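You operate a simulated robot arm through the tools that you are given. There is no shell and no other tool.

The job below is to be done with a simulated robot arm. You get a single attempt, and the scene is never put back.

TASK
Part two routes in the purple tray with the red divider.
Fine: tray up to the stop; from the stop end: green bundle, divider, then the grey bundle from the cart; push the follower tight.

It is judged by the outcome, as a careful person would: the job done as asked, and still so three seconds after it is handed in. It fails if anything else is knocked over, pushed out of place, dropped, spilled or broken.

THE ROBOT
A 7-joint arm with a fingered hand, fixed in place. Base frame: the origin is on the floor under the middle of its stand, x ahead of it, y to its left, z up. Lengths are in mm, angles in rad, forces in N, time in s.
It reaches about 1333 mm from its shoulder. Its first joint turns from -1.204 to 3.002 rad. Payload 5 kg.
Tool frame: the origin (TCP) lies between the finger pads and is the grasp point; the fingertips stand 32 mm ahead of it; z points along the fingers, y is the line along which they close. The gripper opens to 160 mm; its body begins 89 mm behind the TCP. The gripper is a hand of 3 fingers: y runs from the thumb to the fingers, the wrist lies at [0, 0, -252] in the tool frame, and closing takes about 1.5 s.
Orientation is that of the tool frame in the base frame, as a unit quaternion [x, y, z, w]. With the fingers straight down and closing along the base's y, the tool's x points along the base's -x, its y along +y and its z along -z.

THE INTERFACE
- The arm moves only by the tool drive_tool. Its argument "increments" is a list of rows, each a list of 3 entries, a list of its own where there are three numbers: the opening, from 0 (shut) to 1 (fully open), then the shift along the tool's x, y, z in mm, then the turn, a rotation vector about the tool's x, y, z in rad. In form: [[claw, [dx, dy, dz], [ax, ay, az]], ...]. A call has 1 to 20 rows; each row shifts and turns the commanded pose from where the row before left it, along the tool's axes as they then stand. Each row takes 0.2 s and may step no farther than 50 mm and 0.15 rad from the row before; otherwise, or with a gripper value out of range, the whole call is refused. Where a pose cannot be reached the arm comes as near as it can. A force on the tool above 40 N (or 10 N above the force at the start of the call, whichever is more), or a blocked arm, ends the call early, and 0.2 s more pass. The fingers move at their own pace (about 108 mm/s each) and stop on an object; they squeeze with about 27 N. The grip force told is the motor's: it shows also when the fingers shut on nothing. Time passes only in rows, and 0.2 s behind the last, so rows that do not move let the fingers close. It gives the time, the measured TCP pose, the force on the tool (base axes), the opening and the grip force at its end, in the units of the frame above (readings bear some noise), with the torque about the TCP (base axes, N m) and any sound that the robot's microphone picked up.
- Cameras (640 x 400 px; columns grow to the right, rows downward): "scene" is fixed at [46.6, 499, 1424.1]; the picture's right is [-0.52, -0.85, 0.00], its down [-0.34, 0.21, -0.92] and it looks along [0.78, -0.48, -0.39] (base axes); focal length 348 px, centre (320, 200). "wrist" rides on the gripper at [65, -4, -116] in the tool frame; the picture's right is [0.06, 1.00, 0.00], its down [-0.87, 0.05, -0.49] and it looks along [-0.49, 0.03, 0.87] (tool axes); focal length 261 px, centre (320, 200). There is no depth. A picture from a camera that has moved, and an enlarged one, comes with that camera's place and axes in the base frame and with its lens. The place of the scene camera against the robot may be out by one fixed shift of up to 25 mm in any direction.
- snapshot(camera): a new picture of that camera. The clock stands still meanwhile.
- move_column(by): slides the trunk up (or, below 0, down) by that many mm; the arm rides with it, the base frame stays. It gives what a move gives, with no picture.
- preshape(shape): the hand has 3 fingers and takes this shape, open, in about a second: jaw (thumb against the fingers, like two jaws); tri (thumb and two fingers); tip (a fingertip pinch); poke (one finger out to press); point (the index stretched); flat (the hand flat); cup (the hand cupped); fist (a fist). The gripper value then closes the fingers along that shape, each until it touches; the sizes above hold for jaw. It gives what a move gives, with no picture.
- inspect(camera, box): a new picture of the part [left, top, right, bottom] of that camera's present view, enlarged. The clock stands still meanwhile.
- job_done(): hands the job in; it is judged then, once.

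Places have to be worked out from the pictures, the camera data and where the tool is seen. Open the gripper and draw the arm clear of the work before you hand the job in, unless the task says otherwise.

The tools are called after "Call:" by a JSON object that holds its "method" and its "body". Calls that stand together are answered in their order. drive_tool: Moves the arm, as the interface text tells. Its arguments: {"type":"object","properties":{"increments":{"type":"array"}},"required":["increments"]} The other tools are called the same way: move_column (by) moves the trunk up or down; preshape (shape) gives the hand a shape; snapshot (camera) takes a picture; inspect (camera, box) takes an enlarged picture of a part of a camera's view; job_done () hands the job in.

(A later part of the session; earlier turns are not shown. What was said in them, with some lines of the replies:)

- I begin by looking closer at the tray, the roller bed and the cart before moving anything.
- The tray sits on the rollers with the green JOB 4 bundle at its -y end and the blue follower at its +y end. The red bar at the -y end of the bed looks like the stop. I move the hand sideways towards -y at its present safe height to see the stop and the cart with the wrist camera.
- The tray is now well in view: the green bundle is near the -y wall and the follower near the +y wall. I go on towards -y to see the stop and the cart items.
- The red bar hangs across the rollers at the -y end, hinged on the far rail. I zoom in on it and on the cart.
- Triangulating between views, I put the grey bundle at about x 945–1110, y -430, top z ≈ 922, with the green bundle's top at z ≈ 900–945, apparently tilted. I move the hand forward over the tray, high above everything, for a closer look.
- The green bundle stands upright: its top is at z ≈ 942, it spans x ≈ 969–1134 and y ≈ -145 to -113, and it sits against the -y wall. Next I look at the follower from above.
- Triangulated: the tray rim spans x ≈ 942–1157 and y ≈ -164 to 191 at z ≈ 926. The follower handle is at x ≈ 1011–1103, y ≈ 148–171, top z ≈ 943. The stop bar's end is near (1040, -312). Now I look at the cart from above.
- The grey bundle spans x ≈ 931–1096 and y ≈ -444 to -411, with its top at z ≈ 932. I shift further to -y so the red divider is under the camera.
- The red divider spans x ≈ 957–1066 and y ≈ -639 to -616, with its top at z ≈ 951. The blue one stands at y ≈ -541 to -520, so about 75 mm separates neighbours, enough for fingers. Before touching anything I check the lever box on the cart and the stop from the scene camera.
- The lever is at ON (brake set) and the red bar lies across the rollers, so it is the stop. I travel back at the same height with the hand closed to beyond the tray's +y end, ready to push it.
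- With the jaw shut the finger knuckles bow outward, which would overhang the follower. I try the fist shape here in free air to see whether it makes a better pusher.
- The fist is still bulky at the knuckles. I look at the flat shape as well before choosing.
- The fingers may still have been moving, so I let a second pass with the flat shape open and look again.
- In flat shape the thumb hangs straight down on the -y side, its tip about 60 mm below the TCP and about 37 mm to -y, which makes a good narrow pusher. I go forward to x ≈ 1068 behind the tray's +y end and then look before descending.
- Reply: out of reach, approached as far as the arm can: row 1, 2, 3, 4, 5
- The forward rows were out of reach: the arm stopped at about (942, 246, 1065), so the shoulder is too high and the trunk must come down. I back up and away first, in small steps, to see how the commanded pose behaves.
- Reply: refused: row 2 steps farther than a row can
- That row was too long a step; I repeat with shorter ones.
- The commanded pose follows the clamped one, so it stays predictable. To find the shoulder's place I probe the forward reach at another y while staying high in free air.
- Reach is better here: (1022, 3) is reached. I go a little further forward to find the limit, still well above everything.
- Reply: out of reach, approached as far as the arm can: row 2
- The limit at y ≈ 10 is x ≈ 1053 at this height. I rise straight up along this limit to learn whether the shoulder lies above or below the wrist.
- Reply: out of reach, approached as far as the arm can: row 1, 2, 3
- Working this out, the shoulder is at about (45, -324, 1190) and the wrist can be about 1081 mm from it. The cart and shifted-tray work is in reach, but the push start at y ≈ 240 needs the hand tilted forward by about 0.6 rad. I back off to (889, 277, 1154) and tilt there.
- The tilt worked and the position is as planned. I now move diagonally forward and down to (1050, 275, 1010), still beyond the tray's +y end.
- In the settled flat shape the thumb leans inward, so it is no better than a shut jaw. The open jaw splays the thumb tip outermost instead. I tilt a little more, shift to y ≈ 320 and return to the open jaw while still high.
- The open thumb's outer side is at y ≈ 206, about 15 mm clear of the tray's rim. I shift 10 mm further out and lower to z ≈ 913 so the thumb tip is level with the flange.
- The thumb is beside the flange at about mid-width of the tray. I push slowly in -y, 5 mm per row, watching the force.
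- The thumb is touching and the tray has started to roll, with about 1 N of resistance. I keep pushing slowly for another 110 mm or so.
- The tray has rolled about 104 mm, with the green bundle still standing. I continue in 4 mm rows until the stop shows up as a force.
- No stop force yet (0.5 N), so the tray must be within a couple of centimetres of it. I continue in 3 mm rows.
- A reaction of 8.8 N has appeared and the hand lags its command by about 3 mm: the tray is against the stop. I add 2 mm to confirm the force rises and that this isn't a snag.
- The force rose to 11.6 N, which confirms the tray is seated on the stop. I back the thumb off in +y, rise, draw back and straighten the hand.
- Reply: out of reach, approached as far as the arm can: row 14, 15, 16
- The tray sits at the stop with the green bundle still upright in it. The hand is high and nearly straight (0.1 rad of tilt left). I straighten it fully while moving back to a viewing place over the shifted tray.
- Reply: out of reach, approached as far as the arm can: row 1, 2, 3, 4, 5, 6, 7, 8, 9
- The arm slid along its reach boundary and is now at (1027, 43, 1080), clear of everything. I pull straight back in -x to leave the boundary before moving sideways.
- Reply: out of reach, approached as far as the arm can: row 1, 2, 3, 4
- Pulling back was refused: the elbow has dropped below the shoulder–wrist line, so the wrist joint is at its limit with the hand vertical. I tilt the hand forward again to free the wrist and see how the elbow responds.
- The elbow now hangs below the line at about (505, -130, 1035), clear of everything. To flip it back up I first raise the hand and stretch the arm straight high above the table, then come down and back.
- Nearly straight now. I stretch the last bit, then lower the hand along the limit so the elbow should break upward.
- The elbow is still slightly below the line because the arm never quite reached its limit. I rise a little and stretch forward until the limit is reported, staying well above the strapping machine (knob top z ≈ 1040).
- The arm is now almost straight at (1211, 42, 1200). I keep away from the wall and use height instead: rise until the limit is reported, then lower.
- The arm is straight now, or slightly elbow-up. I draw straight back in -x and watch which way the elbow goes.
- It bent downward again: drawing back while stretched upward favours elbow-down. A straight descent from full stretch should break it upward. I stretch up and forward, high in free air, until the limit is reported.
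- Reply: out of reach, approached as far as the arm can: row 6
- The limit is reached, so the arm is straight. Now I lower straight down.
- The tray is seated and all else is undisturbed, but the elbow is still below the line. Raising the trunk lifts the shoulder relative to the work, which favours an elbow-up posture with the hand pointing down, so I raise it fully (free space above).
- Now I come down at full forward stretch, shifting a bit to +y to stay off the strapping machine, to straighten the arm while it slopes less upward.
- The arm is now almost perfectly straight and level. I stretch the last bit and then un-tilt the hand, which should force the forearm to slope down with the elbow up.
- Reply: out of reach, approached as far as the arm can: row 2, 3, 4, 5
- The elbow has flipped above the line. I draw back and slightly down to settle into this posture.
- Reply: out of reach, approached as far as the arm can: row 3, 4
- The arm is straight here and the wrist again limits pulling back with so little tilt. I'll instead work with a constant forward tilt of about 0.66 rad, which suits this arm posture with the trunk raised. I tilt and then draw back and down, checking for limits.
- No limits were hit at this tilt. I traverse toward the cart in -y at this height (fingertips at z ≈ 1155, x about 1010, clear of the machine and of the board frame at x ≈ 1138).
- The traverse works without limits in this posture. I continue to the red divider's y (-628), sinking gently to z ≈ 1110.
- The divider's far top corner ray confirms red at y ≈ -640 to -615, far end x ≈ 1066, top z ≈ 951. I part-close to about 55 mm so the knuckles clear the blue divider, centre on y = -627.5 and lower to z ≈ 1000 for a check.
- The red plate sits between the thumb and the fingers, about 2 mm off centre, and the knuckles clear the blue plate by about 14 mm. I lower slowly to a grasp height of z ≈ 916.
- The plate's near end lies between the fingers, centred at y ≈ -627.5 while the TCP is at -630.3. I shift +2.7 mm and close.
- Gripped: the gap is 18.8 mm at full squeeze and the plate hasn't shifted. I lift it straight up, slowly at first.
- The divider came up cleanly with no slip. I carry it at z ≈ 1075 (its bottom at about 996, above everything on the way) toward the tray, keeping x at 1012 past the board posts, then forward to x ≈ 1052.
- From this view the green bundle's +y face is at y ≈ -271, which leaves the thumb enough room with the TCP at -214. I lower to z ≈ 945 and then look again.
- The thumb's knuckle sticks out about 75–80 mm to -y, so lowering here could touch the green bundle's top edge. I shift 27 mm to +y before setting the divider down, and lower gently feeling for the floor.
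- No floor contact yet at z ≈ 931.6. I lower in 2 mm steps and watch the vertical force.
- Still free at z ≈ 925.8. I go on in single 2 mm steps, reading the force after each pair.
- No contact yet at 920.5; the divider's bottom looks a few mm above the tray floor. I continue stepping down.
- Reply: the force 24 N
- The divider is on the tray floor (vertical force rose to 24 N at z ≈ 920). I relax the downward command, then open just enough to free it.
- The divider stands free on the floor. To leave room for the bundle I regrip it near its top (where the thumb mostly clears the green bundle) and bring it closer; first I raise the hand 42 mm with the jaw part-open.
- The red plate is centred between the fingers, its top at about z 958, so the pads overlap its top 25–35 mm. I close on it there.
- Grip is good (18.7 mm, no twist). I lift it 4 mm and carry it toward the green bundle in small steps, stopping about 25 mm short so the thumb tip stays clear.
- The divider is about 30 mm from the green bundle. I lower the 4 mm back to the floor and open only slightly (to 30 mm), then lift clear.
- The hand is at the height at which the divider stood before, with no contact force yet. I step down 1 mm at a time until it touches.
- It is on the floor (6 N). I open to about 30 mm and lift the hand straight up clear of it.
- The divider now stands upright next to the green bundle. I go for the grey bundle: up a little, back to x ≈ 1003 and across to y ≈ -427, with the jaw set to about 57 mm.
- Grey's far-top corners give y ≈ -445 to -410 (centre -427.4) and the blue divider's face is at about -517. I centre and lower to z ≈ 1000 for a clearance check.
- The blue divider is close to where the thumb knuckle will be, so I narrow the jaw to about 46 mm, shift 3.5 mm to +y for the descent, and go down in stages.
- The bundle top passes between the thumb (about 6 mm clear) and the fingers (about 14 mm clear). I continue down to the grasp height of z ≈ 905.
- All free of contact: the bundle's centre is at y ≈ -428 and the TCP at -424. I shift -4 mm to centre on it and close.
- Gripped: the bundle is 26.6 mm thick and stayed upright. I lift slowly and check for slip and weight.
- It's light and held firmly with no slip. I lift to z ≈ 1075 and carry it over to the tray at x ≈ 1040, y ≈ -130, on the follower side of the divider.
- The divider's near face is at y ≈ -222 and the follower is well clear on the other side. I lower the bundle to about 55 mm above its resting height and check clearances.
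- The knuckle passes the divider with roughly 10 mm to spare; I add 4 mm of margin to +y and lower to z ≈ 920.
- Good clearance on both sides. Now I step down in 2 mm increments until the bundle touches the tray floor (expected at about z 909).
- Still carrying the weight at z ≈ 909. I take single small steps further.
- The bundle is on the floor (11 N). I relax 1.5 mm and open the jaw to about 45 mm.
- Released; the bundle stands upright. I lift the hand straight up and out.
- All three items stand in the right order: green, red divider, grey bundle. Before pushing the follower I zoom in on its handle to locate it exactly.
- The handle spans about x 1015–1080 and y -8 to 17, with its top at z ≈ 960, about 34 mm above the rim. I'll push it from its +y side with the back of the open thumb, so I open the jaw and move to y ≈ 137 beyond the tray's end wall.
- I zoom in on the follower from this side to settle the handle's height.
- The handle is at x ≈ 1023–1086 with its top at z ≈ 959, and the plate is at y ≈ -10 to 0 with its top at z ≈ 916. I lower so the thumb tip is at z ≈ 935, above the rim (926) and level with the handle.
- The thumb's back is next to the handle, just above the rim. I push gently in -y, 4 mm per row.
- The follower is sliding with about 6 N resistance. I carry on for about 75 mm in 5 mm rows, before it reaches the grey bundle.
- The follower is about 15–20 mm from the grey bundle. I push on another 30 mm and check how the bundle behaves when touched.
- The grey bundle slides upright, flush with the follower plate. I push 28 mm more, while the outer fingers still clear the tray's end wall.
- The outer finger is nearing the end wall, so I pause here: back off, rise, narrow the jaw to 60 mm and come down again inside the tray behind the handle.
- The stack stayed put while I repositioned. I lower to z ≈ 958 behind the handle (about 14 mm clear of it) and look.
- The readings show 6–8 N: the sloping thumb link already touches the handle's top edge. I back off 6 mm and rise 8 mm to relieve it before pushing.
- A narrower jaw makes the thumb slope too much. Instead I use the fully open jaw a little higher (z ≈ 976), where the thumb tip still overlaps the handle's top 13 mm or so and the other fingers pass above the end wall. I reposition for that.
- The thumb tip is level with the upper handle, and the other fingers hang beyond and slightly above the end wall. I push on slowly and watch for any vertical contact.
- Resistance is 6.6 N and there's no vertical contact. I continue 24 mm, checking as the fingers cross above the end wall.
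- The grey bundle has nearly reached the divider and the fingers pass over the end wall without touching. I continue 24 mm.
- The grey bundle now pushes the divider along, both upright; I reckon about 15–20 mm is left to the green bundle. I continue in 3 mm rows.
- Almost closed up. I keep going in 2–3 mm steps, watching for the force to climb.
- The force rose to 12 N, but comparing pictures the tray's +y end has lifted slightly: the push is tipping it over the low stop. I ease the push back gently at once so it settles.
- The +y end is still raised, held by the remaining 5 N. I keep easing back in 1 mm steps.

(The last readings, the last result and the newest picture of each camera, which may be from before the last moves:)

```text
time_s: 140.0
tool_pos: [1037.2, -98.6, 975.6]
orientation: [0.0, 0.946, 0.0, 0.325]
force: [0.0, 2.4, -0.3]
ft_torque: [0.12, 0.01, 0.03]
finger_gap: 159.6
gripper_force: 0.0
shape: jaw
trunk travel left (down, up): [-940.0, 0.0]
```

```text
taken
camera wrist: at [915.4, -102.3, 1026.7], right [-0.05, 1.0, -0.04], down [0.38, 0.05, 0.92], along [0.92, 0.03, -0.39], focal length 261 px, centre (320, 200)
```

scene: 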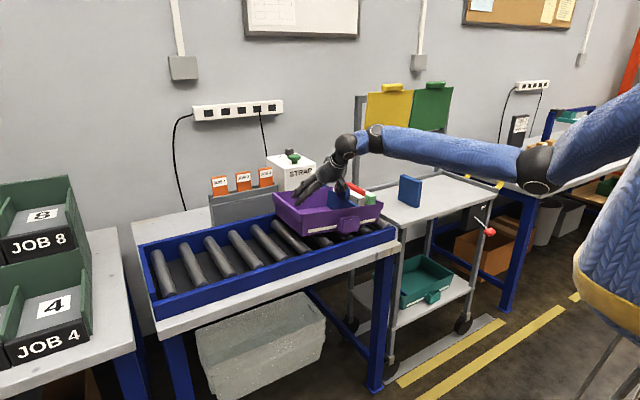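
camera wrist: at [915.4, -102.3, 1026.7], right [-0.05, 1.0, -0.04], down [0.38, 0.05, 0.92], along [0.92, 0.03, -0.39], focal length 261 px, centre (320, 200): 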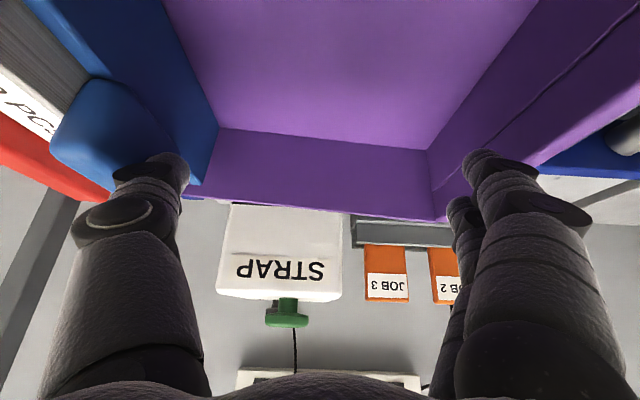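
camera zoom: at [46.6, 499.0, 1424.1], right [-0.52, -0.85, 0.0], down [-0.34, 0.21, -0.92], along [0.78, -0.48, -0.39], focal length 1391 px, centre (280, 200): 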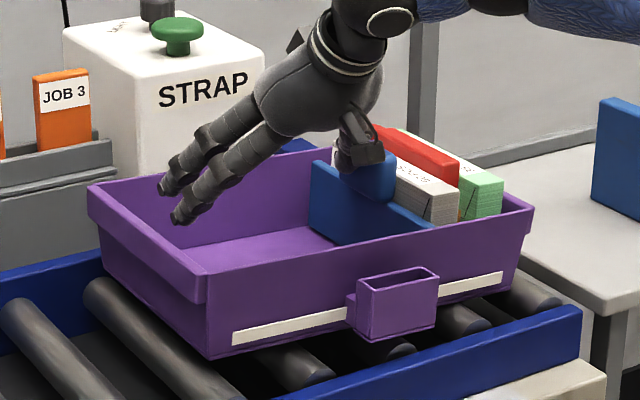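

The tray's corners have shifted about 8 px to the right since earlier: it seems the tray has moved further in -y. I need to see the stop before doing anything else, so I back the thumb off clear and zoom in.

Call:
{"method": "drive_tool", "body": {"increments": [[1, [0, 2, 0], [0, 0, 0]], [1, [0, 2, 0], [0, 0, 0]], [1, [0, 2, 0], [0, 0, 0]], [1, [0, 2, 0], [0, 0, 0]], [1, [0, 0, 0], [0, 0, 0]]]}}

Call:
{"method": "inspect", "body": {"camera": "scene", "box": [340, 165, 420, 225]}}

Call:
{"method": "inspect", "body": {"camera": "scene", "box": [260, 150, 400, 250]}}

```text
time_s: 141.2
tool_pos: [1035.4, -90.5, 976.2]
orientation: [0.0, 0.946, 0.001, 0.325]
force: [-0.1, 0.3, 0.0]
ft_torque: [0.04, -0.02, 0.02]
finger_gap: 159.7
gripper_force: 0.1
shape: jaw
trunk travel left (down, up): [-940.0, 0.0]
```

```text
6.67 times, centred on (380, 195) of scene
camera zoom: at [46.6, 499.0, 1424.1], right [-0.52, -0.85, 0.0], down [-0.34, 0.21, -0.92], along [0.78, -0.48, -0.39], focal length 2318 px, centre (-80, 233)
```

zoom: 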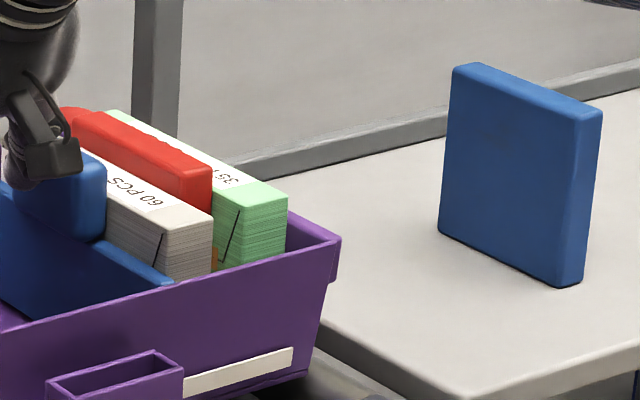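

```text
4.00 times, centred on (330, 200) of scene
camera zoom: at [46.6, 499.0, 1424.1], right [-0.52, -0.85, 0.0], down [-0.34, 0.21, -0.92], along [0.78, -0.48, -0.39], focal length 1391 px, centre (280, 200)
```

zoom: 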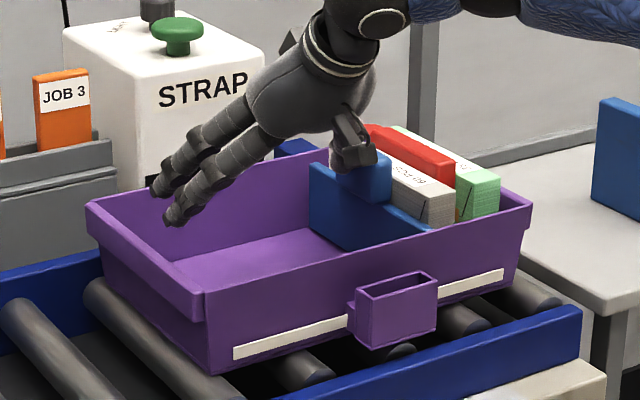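

Careful measurement shows the tray did not slide: its corners are back at their earlier pixels. It only tipped up on the stop under the push and has settled flat again. The stack looks closed up, so I raise the hand and look from above for gaps.

Call:
{"method": "drive_tool", "body": {"increments": [[1, [0, 6, 0], [0, 0, 0]], [1, [-18.4, 0, -23.7], [0, 0, 0]], [1, [-18.4, 0, -23.7], [0, 0, 0]], [1, [-18.4, 0, -23.7], [0, 0, 0]], [1, [-12.3, 0, -15.8], [0, 0, 0]], [1, [15, -40, 0], [0, 0, 0]], [1, [15, -40, 0], [0, 0, 0]], [1, [0, -40, 0], [0, 0, 0]], [1, [0, 0, 0], [0, 0, 0]]]}}

Call:
{"method": "snapshot", "body": {"camera": "wrist"}}

Call:
{"method": "inspect", "body": {"camera": "wrist", "box": [200, 0, 460, 160]}}

Call:
{"method": "inspect", "body": {"camera": "scene", "box": [320, 160, 400, 225]}}

```text
time_s: 143.2
tool_pos: [1013.7, -204.0, 1067.0]
orientation: [0.0, 0.946, 0.001, 0.324]
force: [-0.1, 0.2, 0.5]
ft_torque: [-0.01, -0.01, -0.01]
finger_gap: 159.9
gripper_force: 0.1
shape: jaw
trunk travel left (down, up): [-940.0, 0.0]
```

```text
taken
camera wrist: at [891.5, -208.8, 1117.5], right [-0.05, 1.0, -0.04], down [0.38, 0.05, 0.92], along [0.92, 0.03, -0.39], focal length 261 px, centre (320, 200)
```

wrist: 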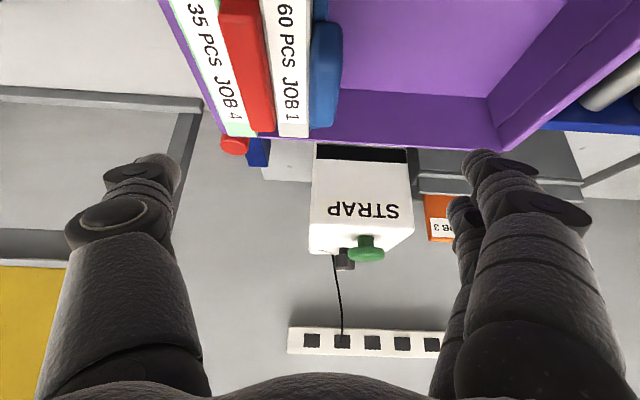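

```text
2.46 times, centred on (330, 80) of wrist
camera zoom: at [891.5, -208.8, 1117.5], right [-0.05, 1.0, -0.04], down [0.38, 0.05, 0.92], along [0.92, 0.03, -0.39], focal length 642 px, centre (295, 495)
```

zoom: 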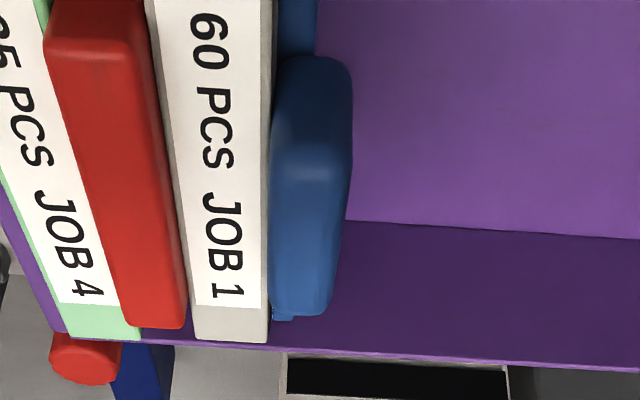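

```text
6.15 times, centred on (360, 192) of scene
camera zoom: at [46.6, 499.0, 1424.1], right [-0.52, -0.85, 0.0], down [-0.34, 0.21, -0.92], along [0.78, -0.48, -0.39], focal length 2140 px, centre (74, 246)
```

zoom: 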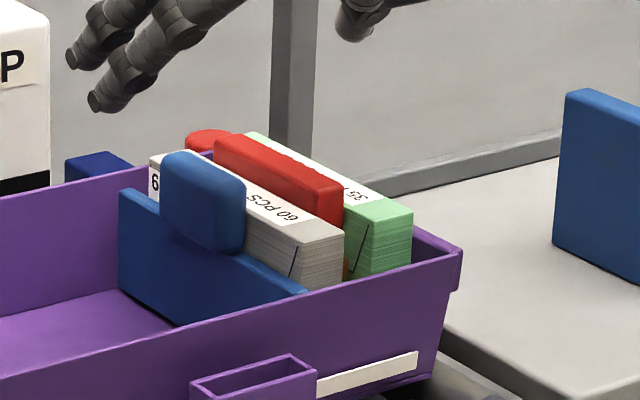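

From above, the stack reads green y ≈ -303 to -271, red to ≈ -247, grey to ≈ -215, with the follower right behind: it looks closed up. I zoom in closer for any remaining gaps and check that the tray is still at the stop.

Call:
{"method": "inspect", "body": {"camera": "wrist", "box": [150, 0, 350, 90]}}

Call:
{"method": "inspect", "body": {"camera": "wrist", "box": [200, 80, 340, 170]}}

Call:
{"method": "inspect", "body": {"camera": "scene", "box": [340, 180, 400, 225]}}

```text
3.20 times, centred on (250, 45) of wrist
camera zoom: at [891.5, -208.8, 1117.5], right [-0.05, 1.0, -0.04], down [0.38, 0.05, 0.92], along [0.92, 0.03, -0.39], focal length 834 px, centre (544, 696)
```

zoom: 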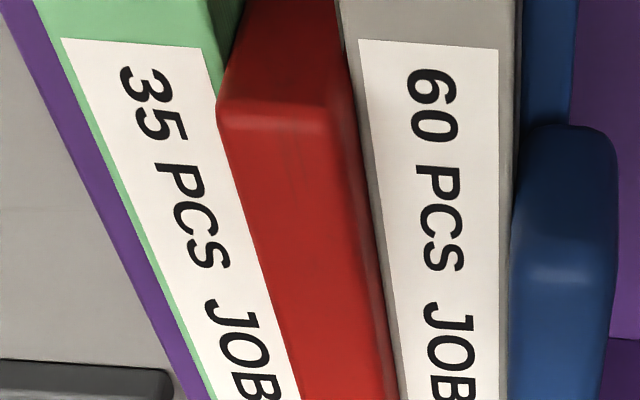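

```text
4.44 times, centred on (270, 125) of wrist
camera zoom: at [891.5, -208.8, 1117.5], right [-0.05, 1.0, -0.04], down [0.38, 0.05, 0.92], along [0.92, 0.03, -0.39], focal length 1158 px, centre (542, 533)
```

zoom: 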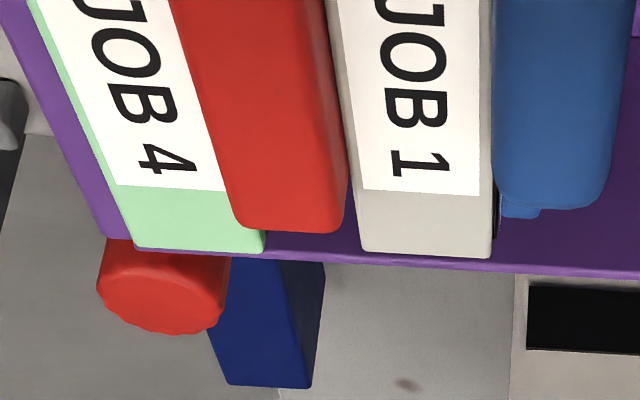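

```text
8.89 times, centred on (370, 202) of scene
camera zoom: at [46.6, 499.0, 1424.1], right [-0.52, -0.85, 0.0], down [-0.34, 0.21, -0.92], along [0.78, -0.48, -0.39], focal length 3091 px, centre (-124, 178)
```

zoom: 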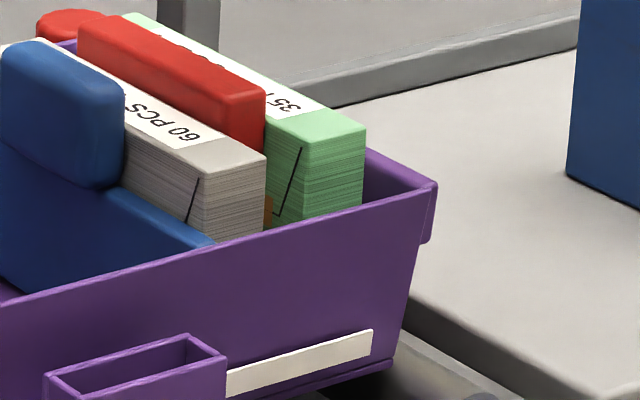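

By ray geometry all the faces coincide within about 2 mm, so the stack is tight. To check that the tray is still fully against the stop after tipping, I repeat exactly the same zoom I took right after seating it and compare.

Call:
{"method": "inspect", "body": {"camera": "scene", "box": [260, 160, 460, 285]}}

Call:
{"method": "inspect", "body": {"camera": "scene", "box": [300, 205, 360, 250]}}

```text
3.20 times, centred on (360, 222) of scene
camera zoom: at [46.6, 499.0, 1424.1], right [-0.52, -0.85, 0.0], down [-0.34, 0.21, -0.92], along [0.78, -0.48, -0.39], focal length 1113 px, centre (192, 128)
```

zoom: 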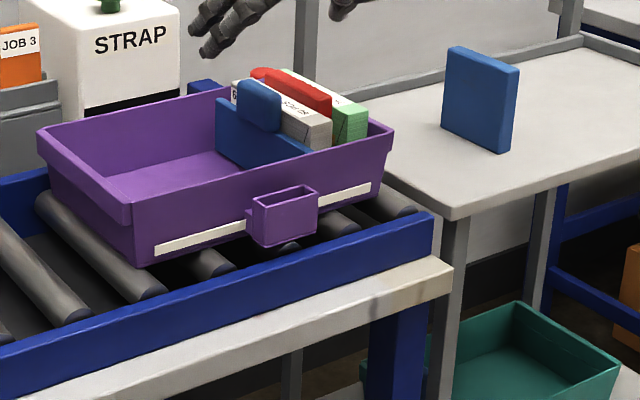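

```text
8.89 times, centred on (330, 228) of scene
camera zoom: at [46.6, 499.0, 1424.1], right [-0.52, -0.85, 0.0], down [-0.34, 0.21, -0.92], along [0.78, -0.48, -0.39], focal length 3091 px, centre (231, -44)
```

zoom: 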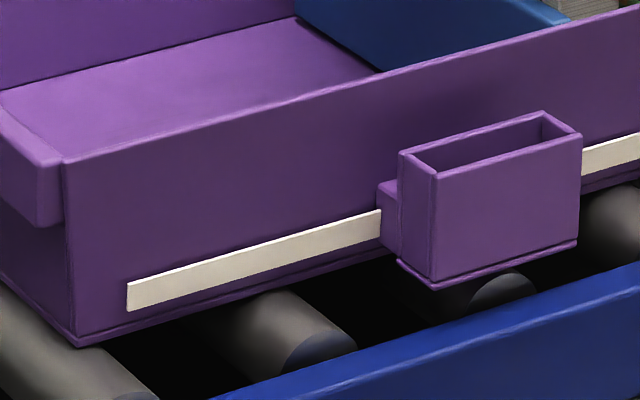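

The tray's label and rim pixels match the earlier seated picture to within a pixel, so it's still at the stop. I draw the open hand up and back, clear of the work, and take a last look.

Call:
{"method": "drive_tool", "body": {"increments": [[1, [-16.6, 0, -37.7], [0, 0, 0]], [1, [-16.6, 0, -37.7], [0, 0, 0]], [1, [-16.6, 0, -37.7], [0, 0, 0]], [1, [-16.6, 0, -37.7], [0, 0, 0]], [1, [0, 0, 0], [0, 0, 0]]]}}

Call:
{"method": "snapshot", "body": {"camera": "scene"}}

Call:
{"method": "inspect", "body": {"camera": "scene", "box": [300, 160, 420, 240]}}

Call:
{"method": "snapshot", "body": {"camera": "wrist"}}

```text
time_s: 144.4
tool_pos: [971.8, -204.2, 1228.1]
orientation: [0.001, 0.946, 0.0, 0.324]
force: [-1.2, 0.3, 0.4]
ft_torque: [0.02, 0.05, -0.03]
finger_gap: 160.0
gripper_force: 0.0
shape: jaw
trunk travel left (down, up): [-940.0, 0.0]
```

```text
taken
```

scene: 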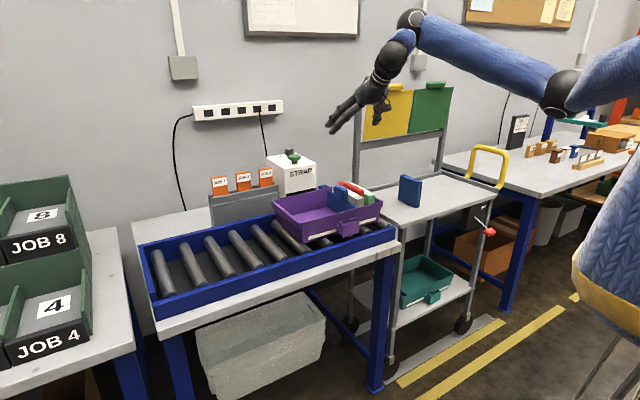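

```text
5.00 times, centred on (360, 200) of scene
camera zoom: at [46.6, 499.0, 1424.1], right [-0.52, -0.85, 0.0], down [-0.34, 0.21, -0.92], along [0.78, -0.48, -0.39], focal length 1739 px, centre (120, 200)
```

zoom: 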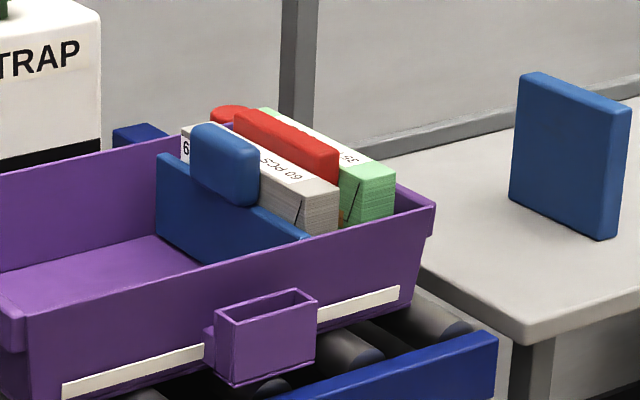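

```text
taken
camera wrist: at [850.9, -208.0, 1277.8], right [-0.05, 1.0, -0.04], down [0.39, 0.05, 0.92], along [0.92, 0.03, -0.39], focal length 261 px, centre (320, 200)
```

wrist: 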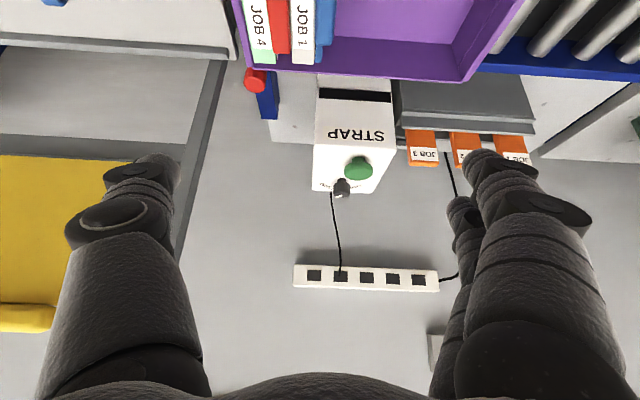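

The stack stands upright and nothing else has moved. As a last check of the stop itself, I move the hand high over the cart, from where the bar and the tray's end can be seen together.

Call:
{"method": "drive_tool", "body": {"increments": [[1, [0, -40, 0], [0, 0, 0]], [1, [0, -45, 0], [0, 0, 0]], [1, [0, -45, 0], [0, 0, 0]], [1, [0, -45, 0], [0, 0, 0]], [1, [0, -40, 0], [0, 0, 0]], [1, [0, 0, 0], [0, 0, 0]]]}}

Call:
{"method": "snapshot", "body": {"camera": "wrist"}}

Call:
{"method": "inspect", "body": {"camera": "wrist", "box": [340, 0, 520, 120]}}

```text
time_s: 145.8
tool_pos: [973.3, -420.4, 1227.1]
orientation: [0.0, 0.946, 0.001, 0.324]
force: [0.4, 0.3, 0.1]
ft_torque: [0.01, 0.02, 0.0]
finger_gap: 159.9
gripper_force: 0.1
shape: jaw
trunk travel left (down, up): [-940.0, 0.0]
```

```text
taken
camera wrist: at [851.8, -424.0, 1277.6], right [-0.05, 1.0, -0.04], down [0.38, 0.05, 0.92], along [0.92, 0.03, -0.39], focal length 261 px, centre (320, 200)
```

wrist: 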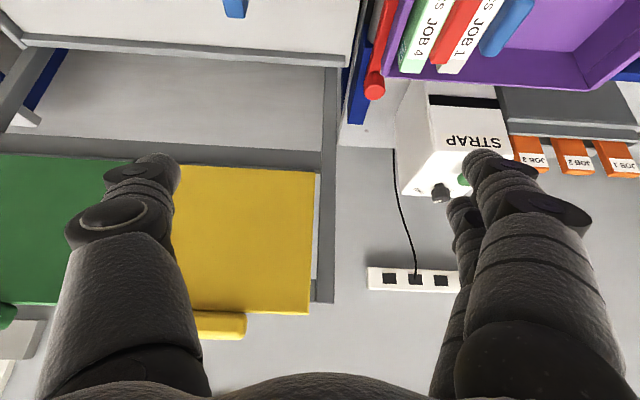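

```text
3.33 times, centred on (430, 60) of wrist
camera zoom: at [851.8, -424.0, 1277.6], right [-0.05, 1.0, -0.04], down [0.38, 0.05, 0.92], along [0.92, 0.03, -0.39], focal length 869 px, centre (-47, 667)
```

zoom: 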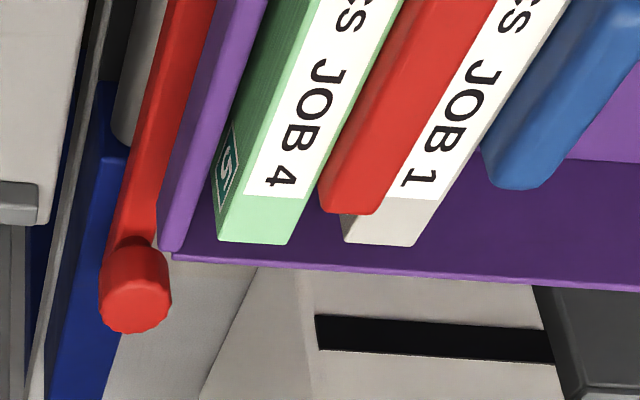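

The bar lies straight across, right against the tray's end. From the stop end the order is green bundle, red divider, grey bundle, follower, all closed up and upright. The hand is open and well clear, so I hand the job in.

Call:
{"method": "job_done", "body": {}}

```text
The job is handed in.
```

The job is handed in. The purple tray is up against the stop. From the stop end it holds the green JOB 4 bundle, the red divider, then the grey JOB 1 bundle from the cart, with the follower pushed up tight behind them.

- **Tray tipped briefly:** on the last bit of the follower push, the tray's far end lifted roughly 15 mm because the stop is low and I was pushing near the top of the follower. I eased off and it settled flat. Afterwards its position matched the earlier seated view to within about a millimetre.
- **Tightness:** in the pictures the faces of the stack line up within about 2 mm. The push was firm enough to tip the tray, so I take the stack as tight. I did not give the follower a second push after the tray settled.

Nothing was dropped or knocked over, and the blue divider is still standing on the cart. The hand is open and clear above the cart. I raised the trunk by 165 mm for reach and left it there.
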